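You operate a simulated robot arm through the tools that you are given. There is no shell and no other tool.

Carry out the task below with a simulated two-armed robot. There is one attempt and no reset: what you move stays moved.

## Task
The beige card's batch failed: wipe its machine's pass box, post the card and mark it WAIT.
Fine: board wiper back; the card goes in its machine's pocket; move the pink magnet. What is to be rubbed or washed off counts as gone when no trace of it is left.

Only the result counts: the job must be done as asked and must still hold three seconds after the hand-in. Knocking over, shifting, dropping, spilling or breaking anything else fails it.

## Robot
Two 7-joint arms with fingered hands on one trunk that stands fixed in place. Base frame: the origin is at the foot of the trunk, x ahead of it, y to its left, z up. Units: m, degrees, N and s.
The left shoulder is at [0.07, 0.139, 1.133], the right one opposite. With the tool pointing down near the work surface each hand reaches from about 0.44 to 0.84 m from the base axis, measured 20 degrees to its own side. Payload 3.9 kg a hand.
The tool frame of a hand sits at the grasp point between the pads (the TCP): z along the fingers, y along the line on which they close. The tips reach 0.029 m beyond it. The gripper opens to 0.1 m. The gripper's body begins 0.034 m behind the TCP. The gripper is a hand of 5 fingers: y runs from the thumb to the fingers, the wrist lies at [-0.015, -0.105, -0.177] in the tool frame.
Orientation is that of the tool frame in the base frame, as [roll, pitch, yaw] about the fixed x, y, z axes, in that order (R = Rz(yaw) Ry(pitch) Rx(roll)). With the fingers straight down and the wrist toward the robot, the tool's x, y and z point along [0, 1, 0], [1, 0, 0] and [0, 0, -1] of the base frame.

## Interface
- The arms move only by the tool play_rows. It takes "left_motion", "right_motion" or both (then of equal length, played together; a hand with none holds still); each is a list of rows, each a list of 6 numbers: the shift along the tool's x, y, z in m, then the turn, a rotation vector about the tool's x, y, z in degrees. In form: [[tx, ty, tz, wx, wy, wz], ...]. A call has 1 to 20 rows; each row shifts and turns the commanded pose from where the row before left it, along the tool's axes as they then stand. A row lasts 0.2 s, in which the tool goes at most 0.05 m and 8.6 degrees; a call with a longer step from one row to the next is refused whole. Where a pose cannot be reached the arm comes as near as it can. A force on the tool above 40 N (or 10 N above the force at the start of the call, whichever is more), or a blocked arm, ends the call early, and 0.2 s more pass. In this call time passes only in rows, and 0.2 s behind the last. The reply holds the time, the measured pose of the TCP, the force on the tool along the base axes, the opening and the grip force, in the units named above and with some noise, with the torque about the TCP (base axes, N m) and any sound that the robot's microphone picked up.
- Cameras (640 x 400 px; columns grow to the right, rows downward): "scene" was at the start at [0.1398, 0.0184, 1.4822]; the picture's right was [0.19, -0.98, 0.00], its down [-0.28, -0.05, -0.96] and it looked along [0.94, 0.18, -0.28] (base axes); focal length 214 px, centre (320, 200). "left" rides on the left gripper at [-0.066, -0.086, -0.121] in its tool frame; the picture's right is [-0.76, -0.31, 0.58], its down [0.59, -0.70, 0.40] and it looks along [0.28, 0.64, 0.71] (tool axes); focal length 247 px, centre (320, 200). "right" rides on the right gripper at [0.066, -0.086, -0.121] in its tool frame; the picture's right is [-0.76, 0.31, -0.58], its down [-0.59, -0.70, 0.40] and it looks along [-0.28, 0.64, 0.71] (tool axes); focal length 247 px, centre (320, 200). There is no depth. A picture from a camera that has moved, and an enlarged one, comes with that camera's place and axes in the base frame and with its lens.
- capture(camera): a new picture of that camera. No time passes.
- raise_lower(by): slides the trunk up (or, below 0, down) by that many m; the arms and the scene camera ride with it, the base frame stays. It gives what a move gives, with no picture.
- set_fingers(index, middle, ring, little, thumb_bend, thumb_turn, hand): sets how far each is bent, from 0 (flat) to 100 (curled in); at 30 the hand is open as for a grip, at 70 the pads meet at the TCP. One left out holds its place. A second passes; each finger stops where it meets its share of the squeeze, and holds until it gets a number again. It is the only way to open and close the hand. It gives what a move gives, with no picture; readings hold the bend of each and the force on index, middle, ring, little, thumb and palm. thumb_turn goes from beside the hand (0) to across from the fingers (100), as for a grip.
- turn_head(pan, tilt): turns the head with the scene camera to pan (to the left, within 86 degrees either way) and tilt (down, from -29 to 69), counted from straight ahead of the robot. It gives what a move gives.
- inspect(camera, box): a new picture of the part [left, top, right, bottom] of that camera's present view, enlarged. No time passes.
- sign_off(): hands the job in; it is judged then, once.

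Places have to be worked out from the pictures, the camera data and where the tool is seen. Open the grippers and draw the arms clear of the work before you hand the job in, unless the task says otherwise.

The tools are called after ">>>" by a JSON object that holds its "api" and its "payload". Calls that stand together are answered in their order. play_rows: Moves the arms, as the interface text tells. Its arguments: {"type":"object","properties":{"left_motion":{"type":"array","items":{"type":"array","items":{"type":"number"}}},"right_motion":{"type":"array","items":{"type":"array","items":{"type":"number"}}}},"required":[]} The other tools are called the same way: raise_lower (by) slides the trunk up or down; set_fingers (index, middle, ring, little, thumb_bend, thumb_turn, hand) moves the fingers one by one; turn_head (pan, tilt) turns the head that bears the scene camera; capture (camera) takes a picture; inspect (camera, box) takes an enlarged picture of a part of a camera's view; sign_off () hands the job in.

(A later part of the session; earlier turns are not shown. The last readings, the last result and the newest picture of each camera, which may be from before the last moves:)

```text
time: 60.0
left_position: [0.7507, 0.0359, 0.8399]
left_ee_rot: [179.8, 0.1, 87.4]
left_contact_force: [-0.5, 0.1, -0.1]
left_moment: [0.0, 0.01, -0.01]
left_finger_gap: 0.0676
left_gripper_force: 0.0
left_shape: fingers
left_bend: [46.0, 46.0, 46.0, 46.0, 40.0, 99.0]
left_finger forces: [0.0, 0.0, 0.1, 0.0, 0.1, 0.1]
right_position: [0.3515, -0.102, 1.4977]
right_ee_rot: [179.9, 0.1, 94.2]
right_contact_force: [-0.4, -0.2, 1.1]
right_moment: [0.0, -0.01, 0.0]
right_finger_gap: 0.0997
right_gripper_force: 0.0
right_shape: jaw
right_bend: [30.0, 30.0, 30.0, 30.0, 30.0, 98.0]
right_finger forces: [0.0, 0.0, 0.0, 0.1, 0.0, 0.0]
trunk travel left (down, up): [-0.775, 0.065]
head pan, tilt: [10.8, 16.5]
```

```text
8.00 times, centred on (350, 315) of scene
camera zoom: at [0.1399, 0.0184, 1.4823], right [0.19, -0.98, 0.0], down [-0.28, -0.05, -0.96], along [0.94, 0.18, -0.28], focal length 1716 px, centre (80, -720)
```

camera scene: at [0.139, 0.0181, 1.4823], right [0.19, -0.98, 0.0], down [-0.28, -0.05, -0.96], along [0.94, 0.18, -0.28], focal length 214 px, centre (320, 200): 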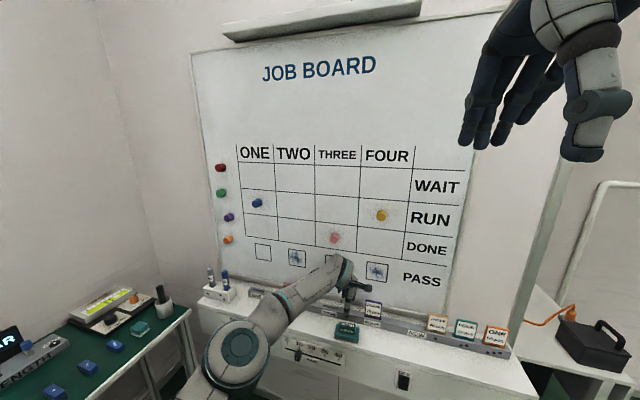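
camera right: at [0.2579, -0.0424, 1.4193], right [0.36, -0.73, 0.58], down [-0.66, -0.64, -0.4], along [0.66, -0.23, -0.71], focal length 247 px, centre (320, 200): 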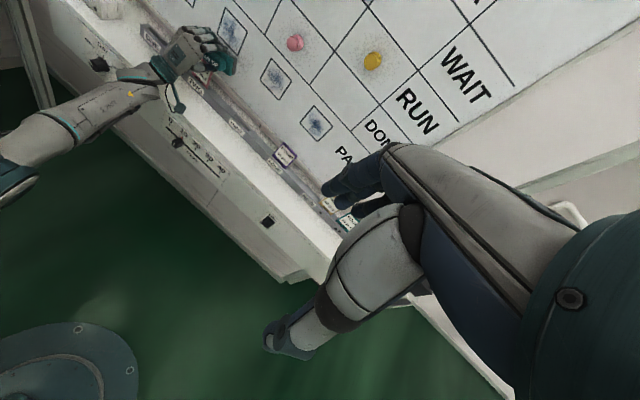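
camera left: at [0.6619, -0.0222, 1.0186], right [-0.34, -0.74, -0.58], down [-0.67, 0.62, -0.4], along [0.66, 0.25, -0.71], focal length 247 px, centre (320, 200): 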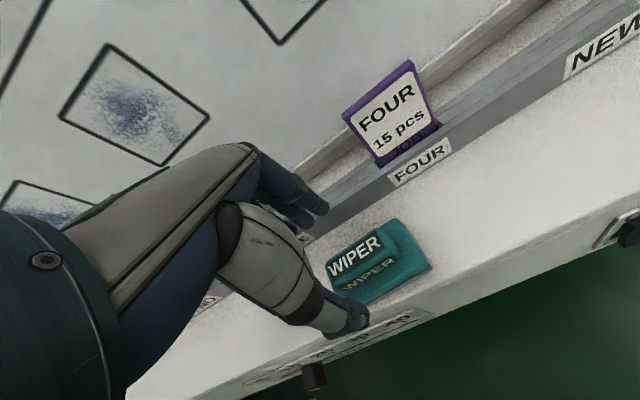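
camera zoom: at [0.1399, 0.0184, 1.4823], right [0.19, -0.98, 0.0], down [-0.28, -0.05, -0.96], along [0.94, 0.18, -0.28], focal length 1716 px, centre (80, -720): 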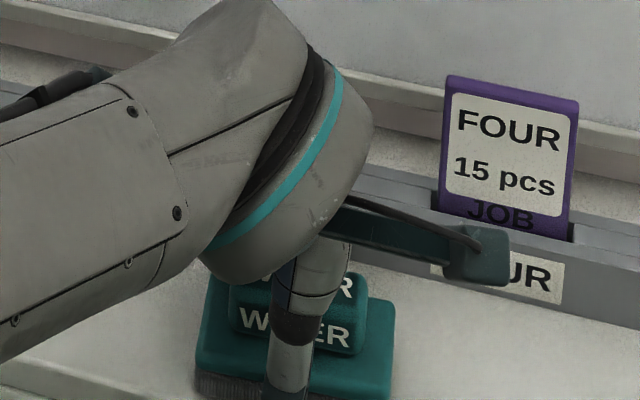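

>>> {"api": "set_fingers", "payload": {"hand": "left", "index": 62, "middle": 62, "ring": 62, "little": 62, "thumb_bend": 62}}

>>> {"api": "inspect", "payload": {"camera": "left", "box": [220, 130, 540, 330]}}

```text
time: 61.0
left_position: [0.7514, 0.0356, 0.8412]
left_ee_rot: [179.8, 0.0, 87.5]
left_contact_force: [1.0, 0.6, 1.8]
left_moment: [0.03, 0.03, -0.05]
left_finger_gap: 0.0454
left_gripper_force: 11.0
left_shape: fingers
left_bend: [57.0, 58.0, 58.0, 62.0, 52.0, 100.0]
left_finger forces: [5.1, 3.3, 2.8, 0.0, 10.6, 0.0]
right_position: [0.3508, -0.0999, 1.497]
right_ee_rot: [179.9, 0.0, 94.2]
right_contact_force: [-0.5, 0.2, 0.3]
right_moment: [0.02, 0.01, 0.0]
right_finger_gap: 0.0997
right_gripper_force: 0.1
right_shape: jaw
right_bend: [30.0, 30.0, 30.0, 30.0, 30.0, 98.0]
right_finger forces: [0.0, 0.0, 0.0, 0.0, 0.0, 0.0]
trunk travel left (down, up): [-0.775, 0.065]
head pan, tilt: [10.8, 16.5]
```

```text
2.00 times, centred on (380, 230) of left
camera zoom: at [0.6621, -0.0264, 0.9617], right [-0.34, -0.74, -0.58], down [-0.67, 0.62, -0.4], along [0.66, 0.25, -0.71], focal length 494 px, centre (200, 140)
```

zoom: 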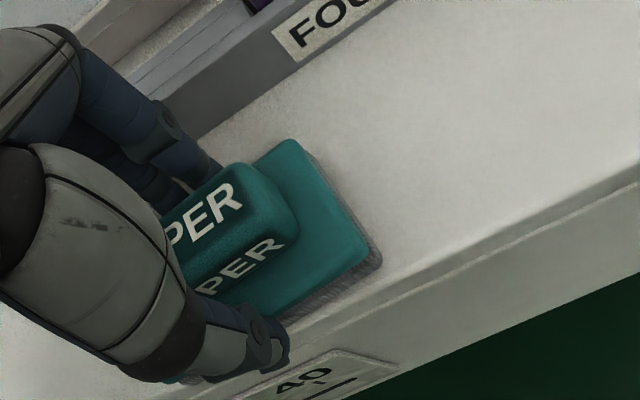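

>>> {"api": "set_fingers", "payload": {"hand": "left", "index": 66, "middle": 67, "ring": 67, "thumb_bend": 85}}

>>> {"api": "inspect", "payload": {"camera": "left", "box": [220, 130, 540, 330]}}

```text
time: 62.0
left_position: [0.7503, 0.0356, 0.841]
left_ee_rot: [179.7, 0.1, 87.4]
left_contact_force: [-0.3, -0.1, 1.8]
left_moment: [-0.03, 0.07, -0.02]
left_finger_gap: 0.045
left_gripper_force: 15.7
left_shape: fingers
left_bend: [60.0, 61.0, 61.0, 62.0, 53.0, 99.0]
left_finger forces: [6.6, 5.0, 4.1, 0.0, 15.3, 0.1]
right_position: [0.3506, -0.1011, 1.4972]
right_ee_rot: [179.9, 0.1, 94.1]
right_contact_force: [-0.3, 0.3, 0.2]
right_moment: [0.03, 0.03, -0.02]
right_finger_gap: 0.0998
right_gripper_force: 0.1
right_shape: jaw
right_bend: [30.0, 30.0, 30.0, 30.0, 30.0, 98.0]
right_finger forces: [0.1, 0.0, 0.0, 0.1, 0.0, 0.0]
trunk travel left (down, up): [-0.775, 0.065]
head pan, tilt: [10.8, 16.5]
```

```text
2.00 times, centred on (380, 230) of left
camera zoom: at [0.662, -0.0265, 0.9617], right [-0.34, -0.74, -0.58], down [-0.67, 0.62, -0.4], along [0.66, 0.25, -0.71], focal length 494 px, centre (200, 140)
```

zoom: 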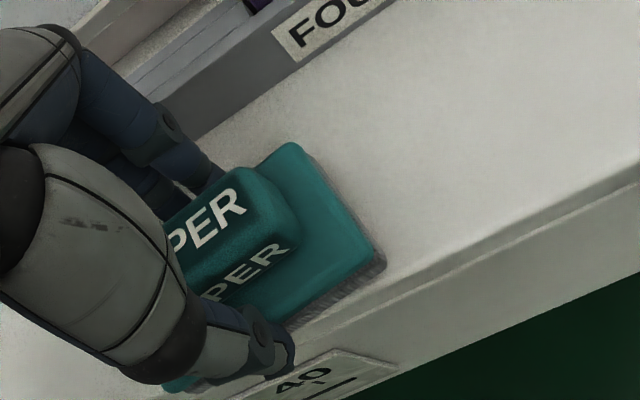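

>>> {"api": "set_fingers", "payload": {"hand": "left", "index": 72, "middle": 75, "ring": 75, "thumb_bend": 95}}

>>> {"api": "play_rows", "payload": {"left_motion": [[0, 0, -0.01, 0, 0, 0], [0, -0.005, -0.03, 0, 0, 0], [0, -0.01, -0.04, 0, 0, 0], [0, -0.02, -0.04, 0, 0, 0]]}}

>>> {"api": "capture", "payload": {"camera": "left"}}

```text
time: 63.0
left_position: [0.7505, 0.0352, 0.8403]
left_ee_rot: [179.8, 0.1, 87.4]
left_contact_force: [0.6, 1.5, 3.1]
left_moment: [-0.12, 0.05, 0.01]
left_finger_gap: 0.0455
left_gripper_force: 21.6
left_shape: fingers
left_bend: [63.0, 64.0, 72.0, 62.0, 51.0, 98.0]
left_finger forces: [7.3, 7.9, 6.7, 0.0, 21.5, 0.0]
right_position: [0.3513, -0.1016, 1.4981]
right_ee_rot: [179.9, -0.1, 94.2]
right_contact_force: [0.3, -0.3, 0.1]
right_moment: [-0.02, 0.03, -0.01]
right_finger_gap: 0.1
right_gripper_force: 0.1
right_shape: jaw
right_bend: [30.0, 30.0, 30.0, 30.0, 30.0, 98.0]
right_finger forces: [0.1, 0.0, 0.0, 0.0, 0.0, 0.0]
trunk travel left (down, up): [-0.775, 0.065]
head pan, tilt: [10.8, 16.5]
```

```text
time: 64.0
left_position: [0.7173, 0.037, 0.9648]
left_ee_rot: [179.8, 0.0, 87.3]
left_contact_force: [-0.1, 1.0, -1.2]
left_moment: [0.0, -0.02, 0.01]
left_finger_gap: 0.0457
left_gripper_force: 20.8
left_shape: fingers
left_bend: [63.0, 64.0, 72.0, 62.0, 51.0, 97.0]
left_finger forces: [6.4, 7.3, 7.2, 0.1, 21.2, 0.1]
right_position: [0.3493, -0.1009, 1.4986]
right_ee_rot: [179.7, 0.0, 94.2]
right_contact_force: [1.0, -0.8, 0.2]
right_moment: [0.02, 0.0, -0.04]
right_finger_gap: 0.0998
right_gripper_force: 0.1
right_shape: jaw
right_bend: [30.0, 30.0, 30.0, 30.0, 30.0, 98.0]
right_finger forces: [0.1, 0.0, 0.0, 0.1, 0.0, 0.0]
trunk travel left (down, up): [-0.775, 0.065]
head pan, tilt: [10.8, 16.5]
```

```text
taken
camera left: at [0.6289, -0.0265, 1.0852], right [-0.34, -0.74, -0.58], down [-0.67, 0.62, -0.4], along [0.66, 0.25, -0.71], focal length 247 px, centre (320, 200)
```

left: 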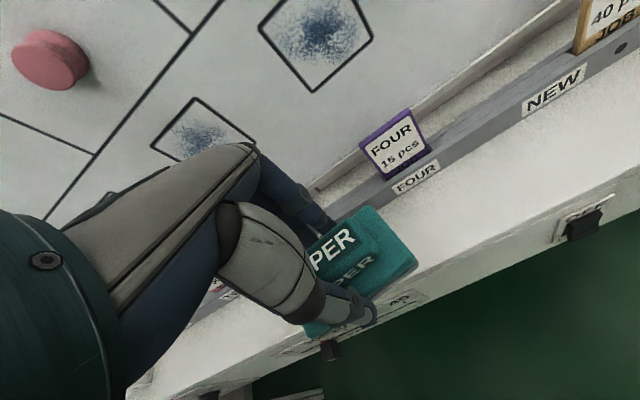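

The regrip holds at 21 N with the felt now about 1.3 cm further out. I raise, draw back and pitch the felt to face the board.

>>> {"api": "play_rows", "payload": {"left_motion": [[0.0072, -0.0221, -0.0288, 0, 0, 0], [0.0072, -0.0221, -0.0288, 0, 0, 0], [0.0072, -0.0221, -0.0288, 0, 0, 0], [0.0072, -0.0221, -0.0288, 0, 0, 0], [0, 0, 0, -8, 0, 0], [0, 0, 0, -8, 0, 0], [0, 0, 0, -8, 0, 0], [0, 0, 0, -8, 0, 0], [0, 0, 0, -8, 0, 0], [0, 0, 0, -8, 0, 0], [0, 0, 0, -8, 0, 0], [0, 0, 0, -8, 0, 0], [0, 0, 0, -8, 0, 0], [0, 0, 0, -8, 0, 0], [0, 0, 0, -5, 0, 0]]}}

>>> {"api": "play_rows", "payload": {"left_motion": [[0, 0.025, 0, 0, 0, 0], [0, 0.025, 0, 0, 0, 0], [0, 0.025, 0, 0, 0, 0]]}}

>>> {"api": "capture", "payload": {"camera": "left"}}

>>> {"api": "capture", "payload": {"camera": "scene"}}

```text
time: 67.2
left_position: [0.6291, 0.0696, 1.0752]
left_ee_rot: [94.8, 0.2, 87.3]
left_contact_force: [-0.6, 0.2, -0.1]
left_moment: [-0.01, 0.02, -0.01]
left_finger_gap: 0.0454
left_gripper_force: 20.5
left_shape: fingers
left_bend: [63.0, 64.0, 73.0, 62.0, 51.0, 97.0]
left_finger forces: [6.2, 7.5, 6.7, 0.0, 21.0, 0.1]
right_position: [0.3519, -0.1024, 1.4978]
right_ee_rot: [-180.0, -0.1, 94.2]
right_contact_force: [-0.1, 0.7, 0.5]
right_moment: [0.02, 0.01, -0.01]
right_finger_gap: 0.0999
right_gripper_force: 0.1
right_shape: jaw
right_bend: [30.0, 30.0, 30.0, 30.0, 30.0, 98.0]
right_finger forces: [0.0, 0.0, 0.1, 0.1, 0.0, 0.1]
trunk travel left (down, up): [-0.775, 0.065]
head pan, tilt: [10.8, 16.5]
```

```text
time: 68.0
left_position: [0.6344, 0.0689, 1.1489]
left_ee_rot: [94.9, 0.2, 87.2]
left_contact_force: [-0.2, 0.2, 0.3]
left_moment: [0.01, 0.03, 0.03]
left_finger_gap: 0.0452
left_gripper_force: 21.0
left_shape: fingers
left_bend: [63.0, 64.0, 73.0, 62.0, 51.0, 97.0]
left_finger forces: [6.3, 7.6, 6.5, 0.0, 21.1, 0.0]
right_position: [0.3513, -0.1014, 1.4986]
right_ee_rot: [179.9, 0.0, 94.2]
right_contact_force: [-0.2, 0.0, 0.0]
right_moment: [-0.04, 0.01, 0.03]
right_finger_gap: 0.0997
right_gripper_force: 0.0
right_shape: jaw
right_bend: [30.0, 30.0, 30.0, 30.0, 30.0, 98.0]
right_finger forces: [0.0, 0.0, 0.0, 0.0, 0.1, 0.1]
trunk travel left (down, up): [-0.775, 0.065]
head pan, tilt: [10.8, 16.5]
```

```text
taken
camera left: at [0.5039, 0.009, 1.074], right [0.51, -0.78, -0.35], down [0.36, 0.57, -0.74], along [0.78, 0.25, 0.58], focal length 247 px, centre (320, 200)
```

left: 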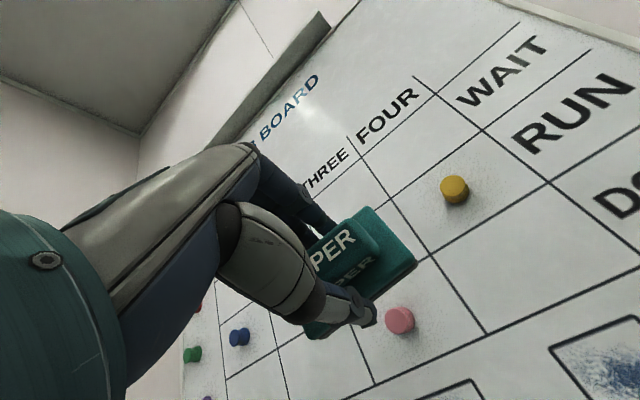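

```text
taken
camera scene: at [0.1393, 0.0186, 1.4823], right [0.19, -0.98, 0.0], down [-0.28, -0.05, -0.96], along [0.94, 0.18, -0.28], focal length 214 px, centre (320, 200)
```

scene: 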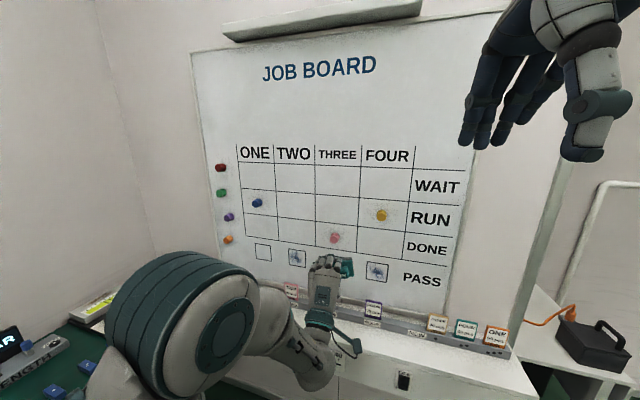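

The wiper is well seated in the hand. I lower the trunk 0.2 m with the hand drawn back.

>>> {"api": "raise_lower", "payload": {"by": -0.2}}

```text
time: 70.2
left_position: [0.6351, 0.0702, 0.9496]
left_ee_rot: [94.9, 0.1, 87.5]
left_contact_force: [0.5, 0.2, -0.2]
left_moment: [0.03, 0.04, -0.04]
left_finger_gap: 0.0454
left_gripper_force: 20.7
left_shape: fingers
left_bend: [63.0, 64.0, 73.0, 62.0, 51.0, 97.0]
left_finger forces: [6.3, 7.6, 6.6, 0.1, 21.0, 0.0]
right_position: [0.3517, -0.1018, 1.2982]
right_ee_rot: [179.9, 0.0, 94.2]
right_contact_force: [0.2, 0.7, -0.1]
right_moment: [-0.01, -0.02, 0.04]
right_finger_gap: 0.1
right_gripper_force: 0.1
right_shape: jaw
right_bend: [30.0, 30.0, 30.0, 30.0, 30.0, 98.0]
right_finger forces: [0.1, 0.0, 0.1, 0.0, 0.0, 0.0]
trunk travel left (down, up): [-0.575, 0.265]
head pan, tilt: [10.8, 16.5]
```

>>> {"api": "play_rows", "payload": {"left_motion": [[0, 0, 0, 0, -4.3, 0], [0.0119, 0.0139, 0.0337, 0, 0, 0], [0.0119, 0.0139, 0.0337, 0, 0, 0], [0.0119, 0.0139, 0.0337, 0, 0, 0], [0.0119, 0.0139, 0.0337, 0, 0, 0], [0.0119, 0.0139, 0.0337, 0, 0, 0], [0, 0, 0, 0, 0, 5]]}}

>>> {"api": "capture", "payload": {"camera": "left"}}

>>> {"api": "inspect", "payload": {"camera": "scene", "box": [260, 160, 420, 260]}}

>>> {"api": "inspect", "payload": {"camera": "right", "box": [200, 20, 330, 101]}}

```text
time: 71.8
left_position: [0.8153, 0.1074, 1.0025]
left_ee_rot: [94.8, -4.5, 82.4]
left_contact_force: [0.4, 1.1, -0.9]
left_moment: [0.0, 0.05, 0.03]
left_finger_gap: 0.0454
left_gripper_force: 20.4
left_shape: fingers
left_bend: [63.0, 64.0, 73.0, 62.0, 51.0, 97.0]
left_finger forces: [6.3, 7.7, 6.5, 0.0, 20.9, 0.1]
right_position: [0.3517, -0.1009, 1.2982]
right_ee_rot: [179.9, 0.0, 94.2]
right_contact_force: [0.2, 0.7, 0.8]
right_moment: [0.01, -0.02, -0.01]
right_finger_gap: 0.0999
right_gripper_force: 0.0
right_shape: jaw
right_bend: [30.0, 30.0, 30.0, 30.0, 30.0, 98.0]
right_finger forces: [0.1, 0.0, 0.0, 0.1, 0.1, 0.1]
trunk travel left (down, up): [-0.575, 0.265]
head pan, tilt: [10.8, 16.5]
```

```text
taken
camera left: at [0.681, 0.0647, 0.9232], right [0.45, -0.79, -0.41], down [0.42, 0.6, -0.69], along [0.79, 0.14, 0.6], focal length 247 px, centre (320, 200)
```

left: 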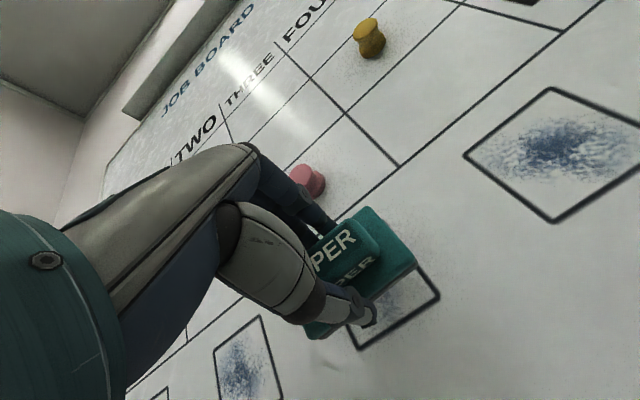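

```text
4.00 times, centred on (340, 210) of scene
camera zoom: at [0.1392, 0.0182, 1.2823], right [0.19, -0.98, 0.0], down [-0.28, -0.05, -0.96], along [0.94, 0.18, -0.28], focal length 858 px, centre (240, 160)
```

zoom: 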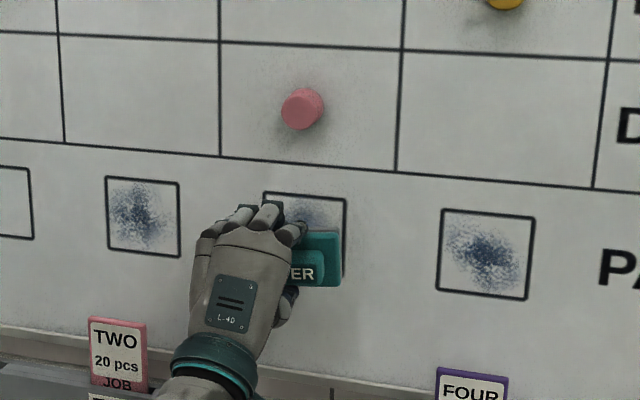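

```text
4.92 times, centred on (265, 60) of right
camera zoom: at [0.2595, -0.0415, 1.4188], right [0.36, -0.73, 0.58], down [-0.66, -0.64, -0.4], along [0.66, -0.24, -0.71], focal length 1216 px, centre (591, 887)
```

zoom: 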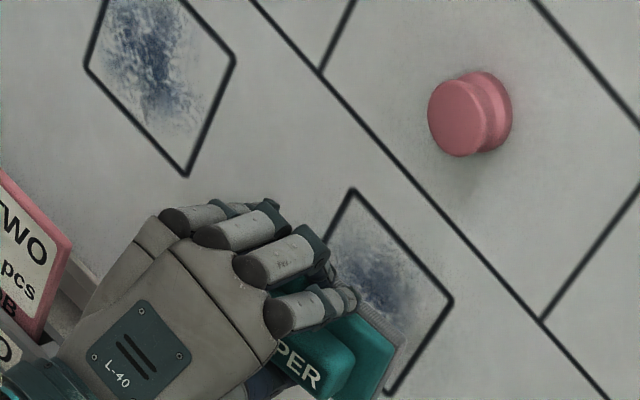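

The wiper is in front of box THREE with reach to spare. I approach along the board normal.

>>> {"api": "play_rows", "payload": {"left_motion": [[0, 0.0006, 0.007, 0, 0, 0], [0, 0.0006, 0.007, 0, 0, 0], [0, 0.0005, 0.006, 0, 0, 0], [0, 0.0004, 0.004, 0, 0, 0]]}}

>>> {"api": "inspect", "payload": {"camera": "left", "box": [240, 150, 480, 300]}}

```text
time: 72.8
left_position: [0.8384, 0.1054, 1.0046]
left_ee_rot: [94.9, -4.5, 82.6]
left_contact_force: [-0.9, -0.5, 0.1]
left_moment: [-0.01, 0.02, -0.01]
left_finger_gap: 0.0455
left_gripper_force: 20.4
left_shape: fingers
left_bend: [63.0, 64.0, 73.0, 62.0, 51.0, 97.0]
left_finger forces: [6.3, 7.6, 6.6, 0.0, 21.0, 0.0]
right_position: [0.3513, -0.1016, 1.2973]
right_ee_rot: [180.0, 0.0, 94.2]
right_contact_force: [-0.6, 0.2, 0.3]
right_moment: [-0.01, 0.0, 0.02]
right_finger_gap: 0.0998
right_gripper_force: 0.1
right_shape: jaw
right_bend: [30.0, 30.0, 30.0, 30.0, 30.0, 98.0]
right_finger forces: [0.1, 0.0, 0.1, 0.0, 0.0, 0.0]
trunk travel left (down, up): [-0.575, 0.265]
head pan, tilt: [10.8, 16.5]
```

```text
2.67 times, centred on (360, 225) of left
camera zoom: at [0.7047, 0.0622, 0.9244], right [0.45, -0.79, -0.41], down [0.42, 0.6, -0.69], along [0.79, 0.14, 0.6], focal length 659 px, centre (213, 133)
```

zoom: 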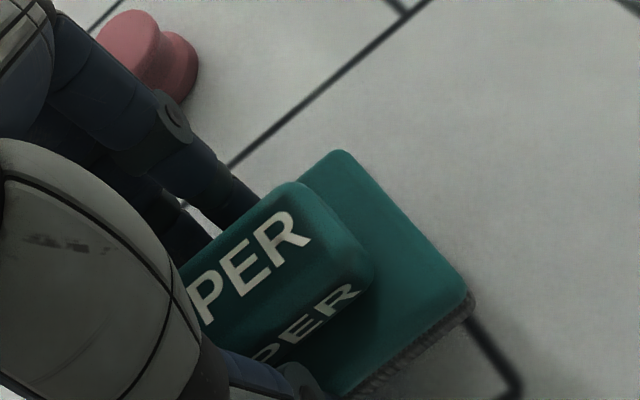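

>>> {"api": "play_rows", "payload": {"left_motion": [[0, 0.0003, 0.003, 0, 0, 0], [0, 0.0003, 0.003, 0, 0, 0]]}}

```text
time: 73.4
left_position: [0.8451, 0.1039, 1.003]
left_ee_rot: [94.9, -4.5, 82.5]
left_contact_force: [0.0, -0.6, -1.2]
left_moment: [0.0, 0.02, 0.05]
left_finger_gap: 0.0457
left_gripper_force: 20.8
left_shape: fingers
left_bend: [63.0, 64.0, 73.0, 62.0, 51.0, 97.0]
left_finger forces: [6.3, 7.7, 6.6, 0.0, 21.1, 0.1]
right_position: [0.3517, -0.1017, 1.2989]
right_ee_rot: [-179.9, 0.0, 94.2]
right_contact_force: [-0.4, -0.2, 0.6]
right_moment: [0.01, 0.05, 0.0]
right_finger_gap: 0.0997
right_gripper_force: 0.1
right_shape: jaw
right_bend: [30.0, 30.0, 30.0, 30.0, 30.0, 98.0]
right_finger forces: [0.0, 0.0, 0.1, 0.0, 0.1, 0.0]
trunk travel left (down, up): [-0.575, 0.265]
head pan, tilt: [10.8, 16.5]
```

>>> {"api": "play_rows", "payload": {"left_motion": [[0, 0.0003, 0.003, 0, 0, 0], [0, 0.0003, 0.003, 0, 0, 0]]}}

```text
time: 74.0
left_position: [0.8534, 0.1035, 1.0032]
left_ee_rot: [94.8, -4.4, 82.5]
left_contact_force: [-0.5, 0.2, -0.4]
left_moment: [0.03, 0.04, -0.02]
left_finger_gap: 0.0455
left_gripper_force: 20.3
left_shape: fingers
left_bend: [63.0, 64.0, 73.0, 62.0, 51.0, 97.0]
left_finger forces: [6.3, 7.4, 6.5, 0.0, 21.1, 0.0]
right_position: [0.3526, -0.1006, 1.2979]
right_ee_rot: [-179.9, 0.0, 94.3]
right_contact_force: [0.3, 0.3, -0.3]
right_moment: [0.03, 0.04, -0.03]
right_finger_gap: 0.0998
right_gripper_force: 0.0
right_shape: jaw
right_bend: [30.0, 30.0, 30.0, 30.0, 30.0, 98.0]
right_finger forces: [0.1, 0.0, 0.0, 0.0, 0.0, 0.0]
trunk travel left (down, up): [-0.575, 0.265]
head pan, tilt: [10.8, 16.5]
```

>>> {"api": "play_rows", "payload": {"left_motion": [[0, 0.0003, 0.003, 0, 0, 0], [0, 0.0002, 0.002, 0, 0, 0]]}}

>>> {"api": "inspect", "payload": {"camera": "left", "box": [240, 150, 480, 300]}}

>>> {"api": "inspect", "payload": {"camera": "right", "box": [210, 40, 310, 102]}}

```text
time: 74.6
left_position: [0.8563, 0.1026, 1.0045]
left_ee_rot: [94.7, -4.4, 82.8]
left_contact_force: [-4.5, 2.4, -0.6]
left_moment: [0.09, 0.18, -0.17]
left_finger_gap: 0.0454
left_gripper_force: 21.1
left_shape: fingers
left_bend: [63.0, 64.0, 72.0, 62.0, 51.0, 98.0]
left_finger forces: [7.0, 7.5, 6.0, 0.0, 21.3, 0.1]
right_position: [0.351, -0.1004, 1.2987]
right_ee_rot: [179.9, 0.0, 94.2]
right_contact_force: [0.1, -0.2, 0.5]
right_moment: [0.0, -0.02, -0.02]
right_finger_gap: 0.0999
right_gripper_force: 0.0
right_shape: jaw
right_bend: [30.0, 30.0, 30.0, 30.0, 30.0, 98.0]
right_finger forces: [0.1, 0.0, 0.0, 0.0, 0.1, 0.1]
trunk travel left (down, up): [-0.575, 0.265]
head pan, tilt: [10.8, 16.5]
```

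```text
2.67 times, centred on (360, 225) of left
camera zoom: at [0.722, 0.0597, 0.9243], right [0.45, -0.79, -0.41], down [0.42, 0.6, -0.69], along [0.79, 0.14, 0.6], focal length 659 px, centre (213, 133)
```

zoom: 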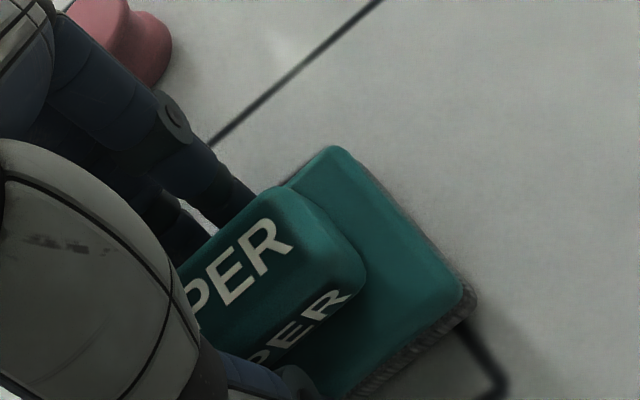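

```text
6.40 times, centred on (260, 71) of right
camera zoom: at [0.2592, -0.0408, 1.4188], right [0.36, -0.73, 0.58], down [-0.66, -0.64, -0.4], along [0.66, -0.24, -0.71], focal length 1581 px, centre (704, 1026)
```

zoom: 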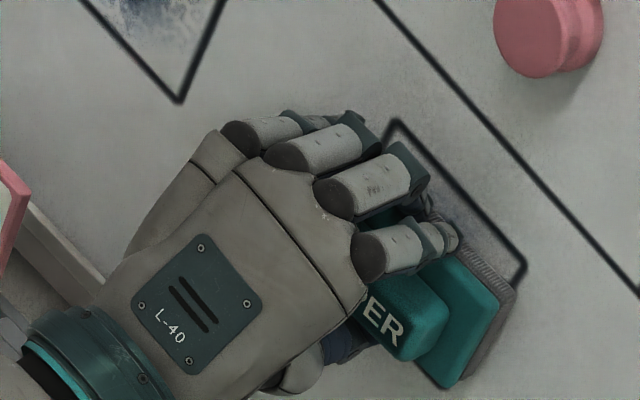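

Contact again at the lower right corner: the felt needs more downward pitch, which also helps reach, and a little more yaw. I adjust and press.

>>> {"api": "play_rows", "payload": {"left_motion": [[0, 0, -0.002, 4, -2.5, 0], [0, 0.0005, 0.003, 0, 0, 0], [0, 0.0005, 0.003, 0, 0, 0]]}}

```text
time: 75.4
left_position: [0.8593, 0.1024, 1.0056]
left_ee_rot: [99.1, -4.2, 80.1]
left_contact_force: [-12.2, -0.1, -0.7]
left_moment: [0.04, 0.0, -0.04]
left_finger_gap: 0.0454
left_gripper_force: 22.5
left_shape: fingers
left_bend: [64.0, 73.0, 73.0, 62.0, 51.0, 97.0]
left_finger forces: [7.4, 8.5, 6.2, 0.0, 23.3, 0.0]
right_position: [0.3489, -0.1012, 1.2993]
right_ee_rot: [179.8, 0.0, 94.3]
right_contact_force: [0.0, 0.0, 0.5]
right_moment: [0.05, -0.01, 0.0]
right_finger_gap: 0.1
right_gripper_force: 0.1
right_shape: jaw
right_bend: [30.0, 30.0, 30.0, 30.0, 30.0, 98.0]
right_finger forces: [0.0, 0.1, 0.1, 0.0, 0.0, 0.0]
trunk travel left (down, up): [-0.575, 0.265]
head pan, tilt: [10.8, 16.5]
```

Now 12 N with nearly zero moment, so the felt lies flat. I start wiping with vertical strokes.

>>> {"api": "play_rows", "payload": {"left_motion": [[0.008, 0, -0.0005, 0, 0, 0], [0, 0.012, -0.0019, 0, 0, 0], [0, 0.012, -0.0019, 0, 0, 0], [0, -0.012, 0.0019, 0, 0, 0], [0, -0.012, 0.0019, 0, 0, 0], [0, -0.012, 0.0019, 0, 0, 0], [0, -0.012, 0.0019, 0, 0, 0], [0, 0.012, -0.0019, 0, 0, 0], [0, 0.012, -0.0019, 0, 0, 0], [0, 0.012, -0.0019, 0, 0, 0], [0, 0.012, -0.0019, 0, 0, 0]]}}

>>> {"api": "inspect", "payload": {"camera": "right", "box": [210, 40, 310, 102]}}

>>> {"api": "inspect", "payload": {"camera": "scene", "box": [300, 180, 380, 230]}}

```text
time: 77.8
left_position: [0.8601, 0.109, 1.0299]
left_ee_rot: [98.9, -4.1, 80.3]
left_contact_force: [-7.7, 1.9, -4.9]
left_moment: [0.06, 0.09, 0.01]
left_finger_gap: 0.0459
left_gripper_force: 20.5
left_shape: fingers
left_bend: [65.0, 73.0, 73.0, 62.0, 50.0, 97.0]
left_finger forces: [6.6, 7.8, 5.4, 0.0, 22.8, 0.0]
right_position: [0.35, -0.1012, 1.2981]
right_ee_rot: [179.9, 0.0, 94.3]
right_contact_force: [-0.8, 0.1, -0.5]
right_moment: [-0.02, -0.01, -0.05]
right_finger_gap: 0.0997
right_gripper_force: 0.1
right_shape: jaw
right_bend: [30.0, 30.0, 30.0, 30.0, 30.0, 98.0]
right_finger forces: [0.1, 0.0, 0.1, 0.0, 0.0, 0.0]
trunk travel left (down, up): [-0.575, 0.265]
head pan, tilt: [10.8, 16.5]
```

```text
6.40 times, centred on (260, 71) of right
camera zoom: at [0.259, -0.0411, 1.4189], right [0.36, -0.73, 0.58], down [-0.66, -0.64, -0.4], along [0.66, -0.24, -0.71], focal length 1581 px, centre (704, 1026)
```

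zoom: 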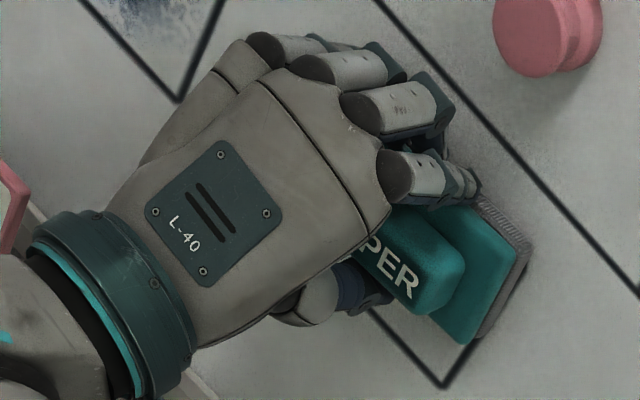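

```text
8.00 times, centred on (340, 205) of scene
camera zoom: at [0.1388, 0.0187, 1.2824], right [0.19, -0.98, 0.0], down [-0.28, -0.05, -0.96], along [0.94, 0.18, -0.28], focal length 1716 px, centre (160, 160)
```

zoom: 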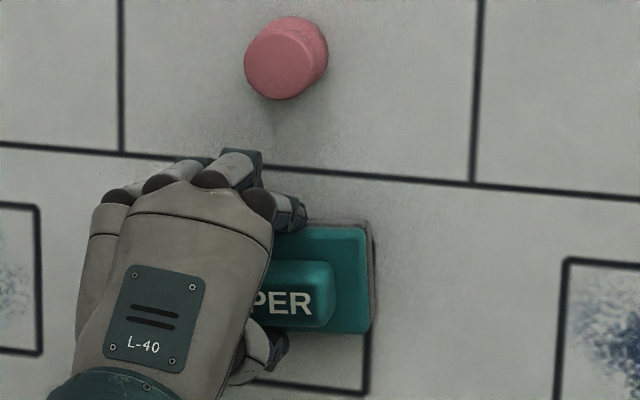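

The ink is coming off cleanly. I add strokes offset left and right to cover the whole box.

>>> {"api": "play_rows", "payload": {"left_motion": [[0.01, 0, 0.0008, 0, 0, 0], [0, -0.012, 0.0019, 0, 0, 0], [0, -0.012, 0.0019, 0, 0, 0], [0, -0.012, 0.0019, 0, 0, 0], [0, -0.012, 0.0019, 0, 0, 0], [-0.012, 0, 0.0007, 0, 0, 0], [-0.012, 0, 0.0007, 0, 0, 0], [0, 0.012, -0.0019, 0, 0, 0], [0, 0.012, -0.0019, 0, 0, 0], [0, 0.012, -0.0019, 0, 0, 0], [0, 0.012, -0.0019, 0, 0, 0], [0.012, 0, -0.0007, 0, 0, 0], [0, -0.012, 0.0019, 0, 0, 0], [0, -0.012, 0.0019, 0, 0, 0], [0, -0.012, 0.0019, 0, 0, 0], [0, -0.012, 0.0019, 0, 0, 0]]}}

>>> {"api": "inspect", "payload": {"camera": "right", "box": [210, 40, 310, 102]}}

>>> {"api": "inspect", "payload": {"camera": "scene", "box": [300, 180, 380, 230]}}

```text
time: 81.2
left_position: [0.8602, 0.1106, 0.9828]
left_ee_rot: [98.8, -4.2, 80.3]
left_contact_force: [-14.0, 0.9, 4.1]
left_moment: [-0.01, 0.05, 0.02]
left_finger_gap: 0.0459
left_gripper_force: 22.8
left_shape: fingers
left_bend: [64.0, 73.0, 73.0, 62.0, 51.0, 97.0]
left_finger forces: [7.7, 9.8, 6.8, 0.0, 20.6, 0.1]
right_position: [0.3476, -0.101, 1.2992]
right_ee_rot: [179.8, -0.1, 94.3]
right_contact_force: [0.0, -0.3, -0.7]
right_moment: [-0.01, 0.0, 0.02]
right_finger_gap: 0.0998
right_gripper_force: 0.1
right_shape: jaw
right_bend: [30.0, 30.0, 30.0, 30.0, 30.0, 98.0]
right_finger forces: [0.0, 0.0, 0.1, 0.0, 0.0, 0.0]
trunk travel left (down, up): [-0.575, 0.265]
head pan, tilt: [10.8, 16.5]
```

```text
6.40 times, centred on (260, 71) of right
camera zoom: at [0.2558, -0.0413, 1.4195], right [0.36, -0.73, 0.58], down [-0.66, -0.64, -0.4], along [0.66, -0.24, -0.71], focal length 1581 px, centre (704, 1026)
```

zoom: 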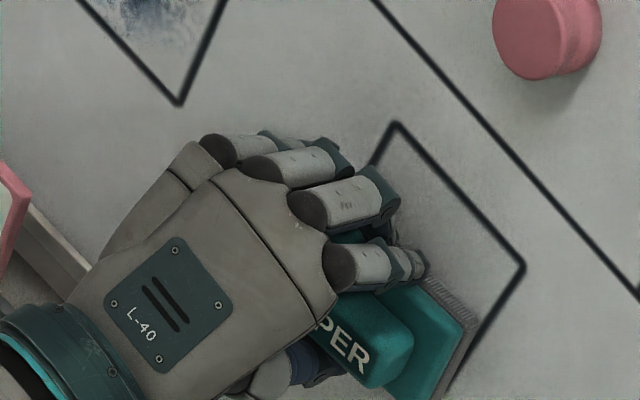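

```text
8.00 times, centred on (340, 205) of scene
camera zoom: at [0.1359, 0.0185, 1.2828], right [0.19, -0.98, 0.0], down [-0.28, -0.05, -0.96], along [0.94, 0.18, -0.28], focal length 1716 px, centre (160, 160)
```

zoom: 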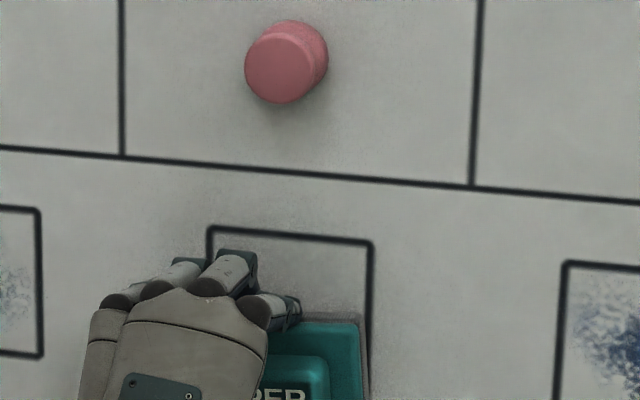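

The visible part is clean. I back away along the normal to see the whole box.

>>> {"api": "play_rows", "payload": {"left_motion": [[0, -0.0016, -0.01, 0, 0, 0], [0, -0.003, -0.03, 0, 0, 0], [0, -0.003, -0.035, 0, 0, 0], [0, -0.003, -0.035, 0, 0, 0]]}}

>>> {"api": "capture", "payload": {"camera": "left"}}

>>> {"api": "inspect", "payload": {"camera": "scene", "box": [290, 190, 390, 252]}}

>>> {"api": "inspect", "payload": {"camera": "right", "box": [210, 40, 310, 102]}}

```text
time: 82.2
left_position: [0.7537, 0.128, 0.9883]
left_ee_rot: [98.8, -4.2, 80.1]
left_contact_force: [0.5, -0.2, -0.4]
left_moment: [0.0, -0.01, 0.02]
left_finger_gap: 0.0459
left_gripper_force: 19.2
left_shape: fingers
left_bend: [64.0, 73.0, 73.0, 62.0, 51.0, 97.0]
left_finger forces: [6.0, 7.5, 6.0, 0.0, 20.0, 0.1]
right_position: [0.3493, -0.1017, 1.2983]
right_ee_rot: [179.9, 0.0, 94.1]
right_contact_force: [-1.1, -0.2, 0.5]
right_moment: [0.01, -0.05, -0.03]
right_finger_gap: 0.0997
right_gripper_force: 0.0
right_shape: jaw
right_bend: [30.0, 30.0, 30.0, 30.0, 30.0, 98.0]
right_finger forces: [0.1, 0.0, 0.0, 0.0, 0.1, 0.1]
trunk travel left (down, up): [-0.575, 0.265]
head pan, tilt: [10.8, 16.5]
```

```text
taken
camera left: at [0.6133, 0.0908, 0.9179], right [0.39, -0.8, -0.45], down [0.39, 0.58, -0.71], along [0.83, 0.1, 0.54], focal length 247 px, centre (320, 200)
```

left: 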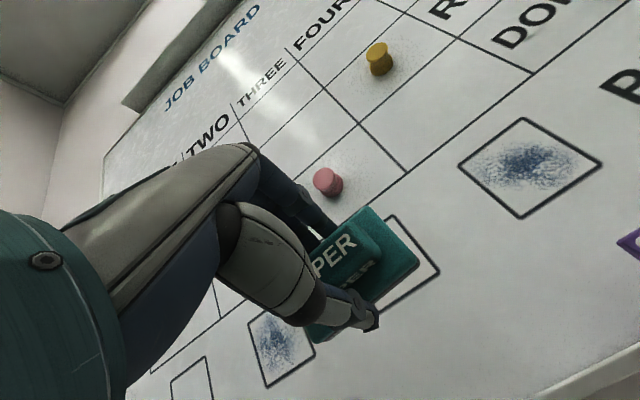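

```text
6.40 times, centred on (340, 221) of scene
camera zoom: at [0.1383, 0.0182, 1.2824], right [0.19, -0.98, 0.0], down [-0.28, -0.05, -0.96], along [0.94, 0.18, -0.28], focal length 1373 px, centre (192, 66)
```

zoom: 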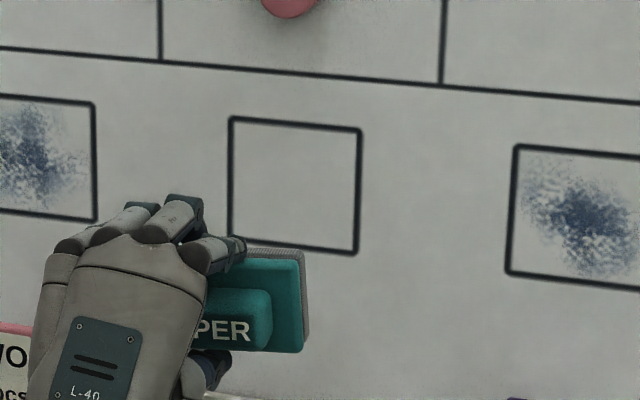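

```text
6.40 times, centred on (260, 71) of right
camera zoom: at [0.2583, -0.0416, 1.419], right [0.36, -0.73, 0.58], down [-0.66, -0.64, -0.4], along [0.66, -0.24, -0.71], focal length 1581 px, centre (704, 1026)
```

zoom: 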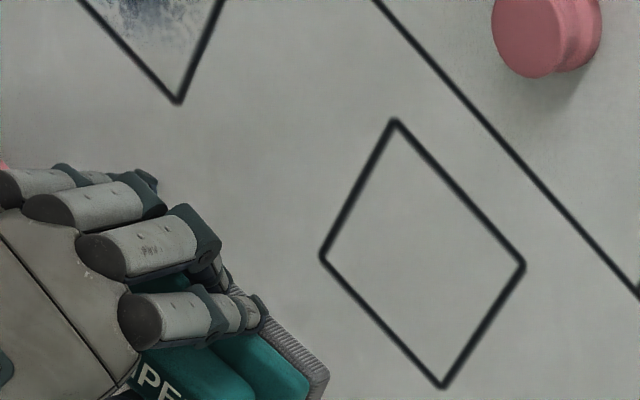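

Box THREE looks clean, with the other boxes untouched. I zoom further to make sure no faint trace is left.

>>> {"api": "inspect", "payload": {"camera": "scene", "box": [320, 204, 352, 232]}}

>>> {"api": "inspect", "payload": {"camera": "right", "box": [256, 56, 296, 104]}}

```text
14.29 times, centred on (336, 218) of scene
camera zoom: at [0.1383, 0.0182, 1.2824], right [0.19, -0.98, 0.0], down [-0.28, -0.05, -0.96], along [0.94, 0.18, -0.28], focal length 3064 px, centre (91, -57)
```

zoom: 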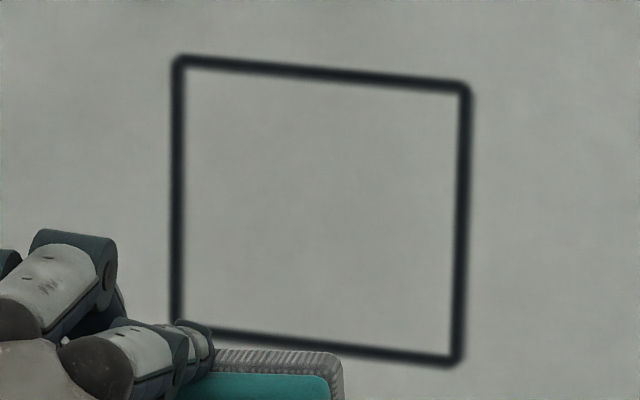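

```text
8.33 times, centred on (276, 80) of right
camera zoom: at [0.2583, -0.0416, 1.419], right [0.36, -0.73, 0.58], down [-0.66, -0.64, -0.4], along [0.66, -0.24, -0.71], focal length 2058 px, centre (687, 1200)
```

zoom: 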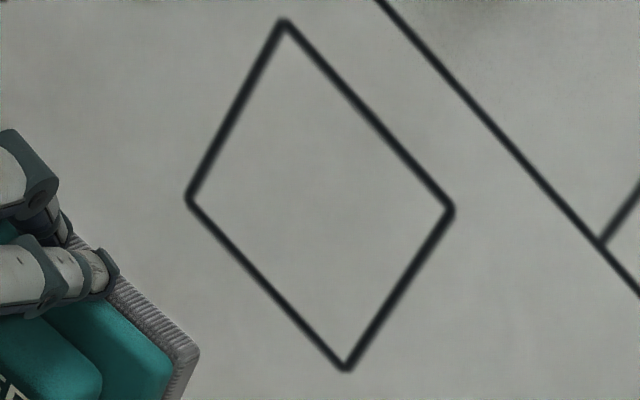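

Clean in every view. Now I take the wiper back the same way: draw back, then raise the trunk for the shelf work.

>>> {"api": "play_rows", "payload": {"left_motion": [[0, 0, -0.01, 0, 0, -4.3], [0, 0, -0.01, 0, 5.9, -0.9], [-0.0166, -0.0138, -0.022, 0, 0, 0], [-0.0166, -0.0138, -0.022, 0, 0, 0], [-0.0166, -0.0138, -0.022, 0, 0, 0], [-0.0166, -0.0138, -0.022, -4, 0, 0]]}}

>>> {"api": "raise_lower", "payload": {"by": 0.2}}

```text
time: 83.8
left_position: [0.6391, 0.0999, 0.9001]
left_ee_rot: [100.4, 3.1, 90.4]
left_contact_force: [0.5, -1.0, 0.3]
left_moment: [0.04, 0.01, 0.05]
left_finger_gap: 0.0456
left_gripper_force: 19.7
left_shape: fingers
left_bend: [64.0, 73.0, 73.0, 62.0, 51.0, 97.0]
left_finger forces: [6.1, 7.6, 5.8, 0.0, 19.9, 0.1]
right_position: [0.3511, -0.1011, 1.2976]
right_ee_rot: [179.9, -0.1, 94.3]
right_contact_force: [0.5, 0.1, 0.6]
right_moment: [-0.02, 0.02, 0.0]
right_finger_gap: 0.0998
right_gripper_force: 0.1
right_shape: jaw
right_bend: [30.0, 30.0, 30.0, 30.0, 30.0, 98.0]
right_finger forces: [0.0, 0.0, 0.0, 0.0, 0.1, 0.0]
trunk travel left (down, up): [-0.575, 0.265]
head pan, tilt: [10.8, 16.5]
stopped in row 6 (left hand): the arm was blocked; the commanded pose is now the measured one
```

```text
time: 86.0
left_position: [0.6387, 0.0989, 1.1001]
left_ee_rot: [100.3, 3.2, 90.4]
left_contact_force: [0.4, 0.4, -0.7]
left_moment: [-0.01, 0.0, 0.01]
left_finger_gap: 0.0458
left_gripper_force: 20.0
left_shape: fingers
left_bend: [64.0, 73.0, 73.0, 62.0, 51.0, 97.0]
left_finger forces: [6.1, 7.6, 5.8, 0.0, 19.9, 0.0]
right_position: [0.3508, -0.1008, 1.4974]
right_ee_rot: [-180.0, 0.0, 94.2]
right_contact_force: [-0.1, 0.2, 1.1]
right_moment: [-0.02, 0.01, -0.02]
right_finger_gap: 0.0997
right_gripper_force: 0.0
right_shape: jaw
right_bend: [30.0, 30.0, 30.0, 30.0, 30.0, 98.0]
right_finger forces: [0.0, 0.0, 0.1, 0.1, 0.0, 0.0]
trunk travel left (down, up): [-0.775, 0.065]
head pan, tilt: [10.8, 16.5]
```

The arm reported a block with no contact force, likely a joint limit. I check the posture before pitching down.

>>> {"api": "capture", "payload": {"camera": "scene"}}

>>> {"api": "capture", "payload": {"camera": "left"}}

```text
taken
camera scene: at [0.1401, 0.0184, 1.4822], right [0.19, -0.98, 0.0], down [-0.28, -0.05, -0.96], along [0.94, 0.18, -0.28], focal length 214 px, centre (320, 200)
```

scene: 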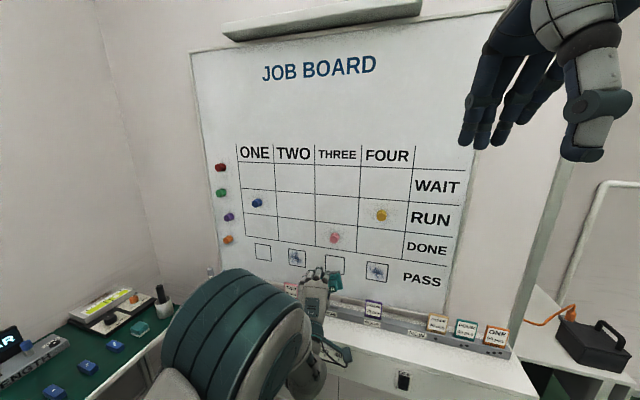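

```text
taken
camera left: at [0.5052, 0.0298, 1.0423], right [0.52, -0.78, -0.36], down [0.26, 0.55, -0.79], along [0.81, 0.32, 0.49], focal length 247 px, centre (320, 200)
```

left: 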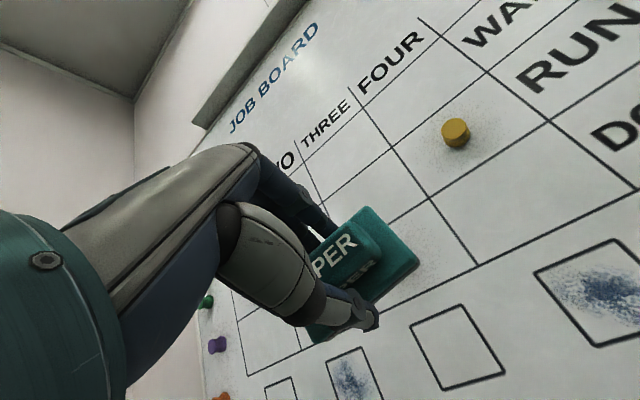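

>>> {"api": "play_rows", "payload": {"left_motion": [[0, 0, 0, 0, 0, 3.2], [0, 0, 0, 7.97, 0, 0], [0, 0, 0, 7.97, 0, 0], [0, 0, 0, 7.97, 0, 0], [0, 0, 0, 7.97, 0, 0], [0, 0, 0, 7.97, 0, 0], [0, 0, 0, 7.97, 0, 0], [0, 0, 0, 7.97, 0, 0], [0, 0, 0, 7.97, 0, 0], [0, 0, 0, 7.97, 0, 0], [0, 0, 0, 7.97, 0, 0]]}}

>>> {"api": "inspect", "payload": {"camera": "left", "box": [280, 180, 440, 360]}}

```text
time: 88.3
left_position: [0.6423, 0.0998, 1.1123]
left_ee_rot: [179.3, 1.2, 89.9]
left_contact_force: [0.3, 0.6, -1.5]
left_moment: [-0.01, 0.03, 0.04]
left_finger_gap: 0.0455
left_gripper_force: 19.1
left_shape: fingers
left_bend: [64.0, 73.0, 73.0, 62.0, 51.0, 97.0]
left_finger forces: [6.3, 7.8, 5.4, 0.0, 19.2, 0.0]
right_position: [0.3529, -0.1017, 1.4975]
right_ee_rot: [180.0, 0.1, 94.2]
right_contact_force: [0.7, 0.2, 0.8]
right_moment: [0.0, -0.02, 0.01]
right_finger_gap: 0.0996
right_gripper_force: 0.0
right_shape: jaw
right_bend: [30.0, 30.0, 30.0, 30.0, 30.0, 98.0]
right_finger forces: [0.0, 0.1, 0.0, 0.0, 0.0, 0.1]
trunk travel left (down, up): [-0.775, 0.065]
head pan, tilt: [10.8, 16.5]
```

```text
2.22 times, centred on (360, 270) of left
camera zoom: at [0.5538, 0.0371, 1.2323], right [-0.3, -0.77, -0.57], down [-0.7, 0.58, -0.42], along [0.65, 0.27, -0.71], focal length 549 px, centre (231, 44)
```

zoom: 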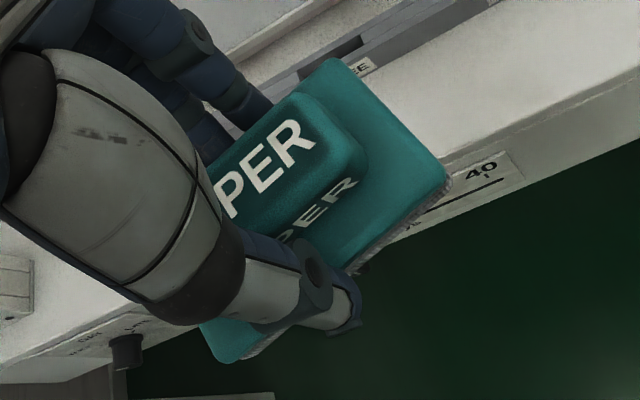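

I move over the wiper's place and then turn it toward its original direction.

>>> {"api": "play_rows", "payload": {"left_motion": [[-0.013, 0.0216, 0.0324, 0, 0, 0], [-0.013, 0.0216, 0.0324, 0, 0, 0], [-0.013, 0.0216, 0.0324, 0, 0, 0], [-0.013, 0.0216, 0.0324, 0, 0, 0], [-0.013, 0.0216, 0.0324, 0, 0, 0], [0, 0, 0, 0, 0, 7], [0, 0, 0, 0, 0, 6]]}}

>>> {"api": "capture", "payload": {"camera": "left"}}

>>> {"api": "inspect", "payload": {"camera": "scene", "box": [310, 280, 410, 342]}}

```text
time: 90.0
left_position: [0.7465, 0.0297, 0.9387]
left_ee_rot: [180.0, -0.4, 76.3]
left_contact_force: [-0.3, 0.5, -0.4]
left_moment: [0.0, -0.01, -0.02]
left_finger_gap: 0.0457
left_gripper_force: 19.4
left_shape: fingers
left_bend: [64.0, 73.0, 73.0, 62.0, 51.0, 97.0]
left_finger forces: [6.4, 7.9, 5.3, 0.0, 19.0, 0.0]
right_position: [0.3514, -0.1001, 1.4981]
right_ee_rot: [180.0, 0.1, 94.3]
right_contact_force: [0.6, -0.4, 0.1]
right_moment: [0.04, -0.03, 0.0]
right_finger_gap: 0.0999
right_gripper_force: 0.0
right_shape: jaw
right_bend: [30.0, 30.0, 30.0, 30.0, 30.0, 98.0]
right_finger forces: [0.0, 0.1, 0.1, 0.0, 0.0, 0.0]
trunk travel left (down, up): [-0.775, 0.065]
head pan, tilt: [10.8, 16.5]
```

```text
taken
camera left: at [0.6474, -0.014, 1.0604], right [-0.48, -0.66, -0.58], down [-0.54, 0.74, -0.4], along [0.69, 0.13, -0.71], focal length 247 px, centre (320, 200)
```

left: 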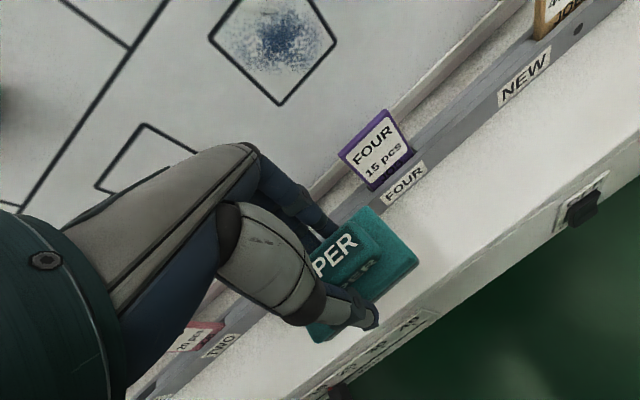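

```text
6.40 times, centred on (360, 311) of scene
camera zoom: at [0.1403, 0.0189, 1.4822], right [0.19, -0.98, 0.0], down [-0.28, -0.05, -0.96], along [0.94, 0.18, -0.28], focal length 1373 px, centre (64, -510)
```

zoom: 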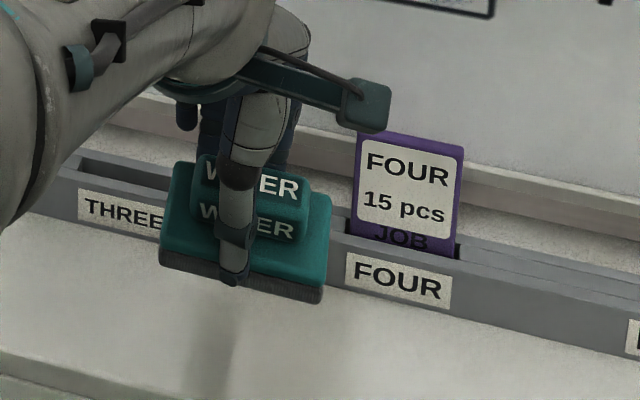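

The wiper is now parallel to the rail. I move forward and down toward the original spot.

>>> {"api": "play_rows", "payload": {"left_motion": [[0.004, 0.0165, 0.02, 0, 0, 0], [0.004, 0.0165, 0.02, 0, 0, 0]]}}

>>> {"api": "inspect", "payload": {"camera": "scene", "box": [310, 280, 410, 342]}}

>>> {"api": "inspect", "payload": {"camera": "left", "box": [220, 130, 540, 330]}}

```text
time: 90.5
left_position: [0.7783, 0.0315, 0.8944]
left_ee_rot: [-179.8, -0.3, 76.6]
left_contact_force: [0.0, 0.1, -1.0]
left_moment: [-0.03, 0.0, 0.0]
left_finger_gap: 0.0457
left_gripper_force: 18.8
left_shape: fingers
left_bend: [64.0, 73.0, 73.0, 62.0, 51.0, 97.0]
left_finger forces: [6.3, 7.8, 5.2, 0.0, 19.0, 0.0]
right_position: [0.3549, -0.1011, 1.4971]
right_ee_rot: [-180.0, 0.0, 94.2]
right_contact_force: [-0.1, -0.5, -0.5]
right_moment: [0.02, 0.01, 0.03]
right_finger_gap: 0.1
right_gripper_force: 0.0
right_shape: jaw
right_bend: [30.0, 30.0, 30.0, 30.0, 30.0, 98.0]
right_finger forces: [0.0, 0.0, 0.0, 0.1, 0.0, 0.0]
trunk travel left (down, up): [-0.775, 0.065]
head pan, tilt: [10.8, 16.5]
```

```text
6.40 times, centred on (360, 311) of scene
camera zoom: at [0.1421, 0.019, 1.482], right [0.19, -0.98, 0.0], down [-0.28, -0.05, -0.96], along [0.94, 0.18, -0.29], focal length 1373 px, centre (64, -510)
```

zoom: 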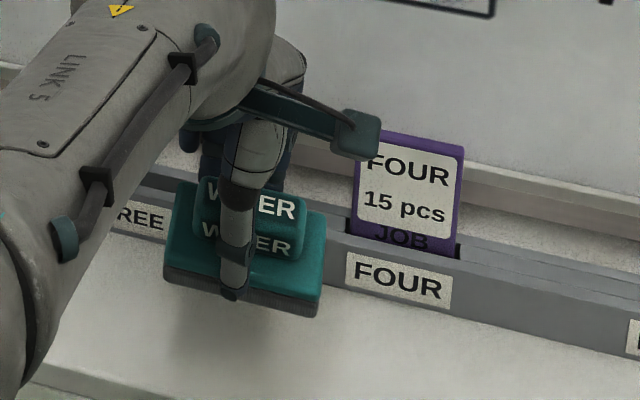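

```text
2.00 times, centred on (380, 230) of left
camera zoom: at [0.6804, -0.0135, 1.0167], right [-0.48, -0.66, -0.58], down [-0.55, 0.74, -0.39], along [0.69, 0.13, -0.71], focal length 494 px, centre (200, 140)
```

zoom: 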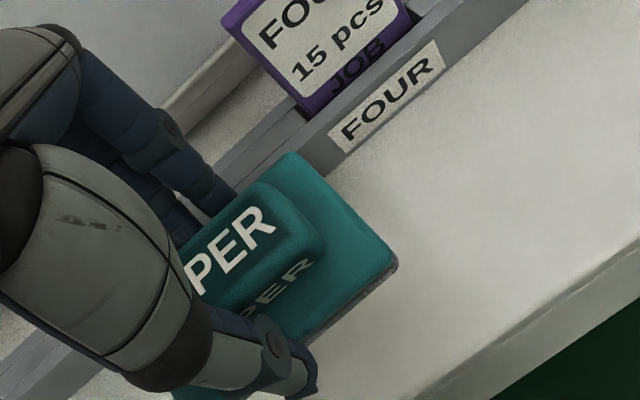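

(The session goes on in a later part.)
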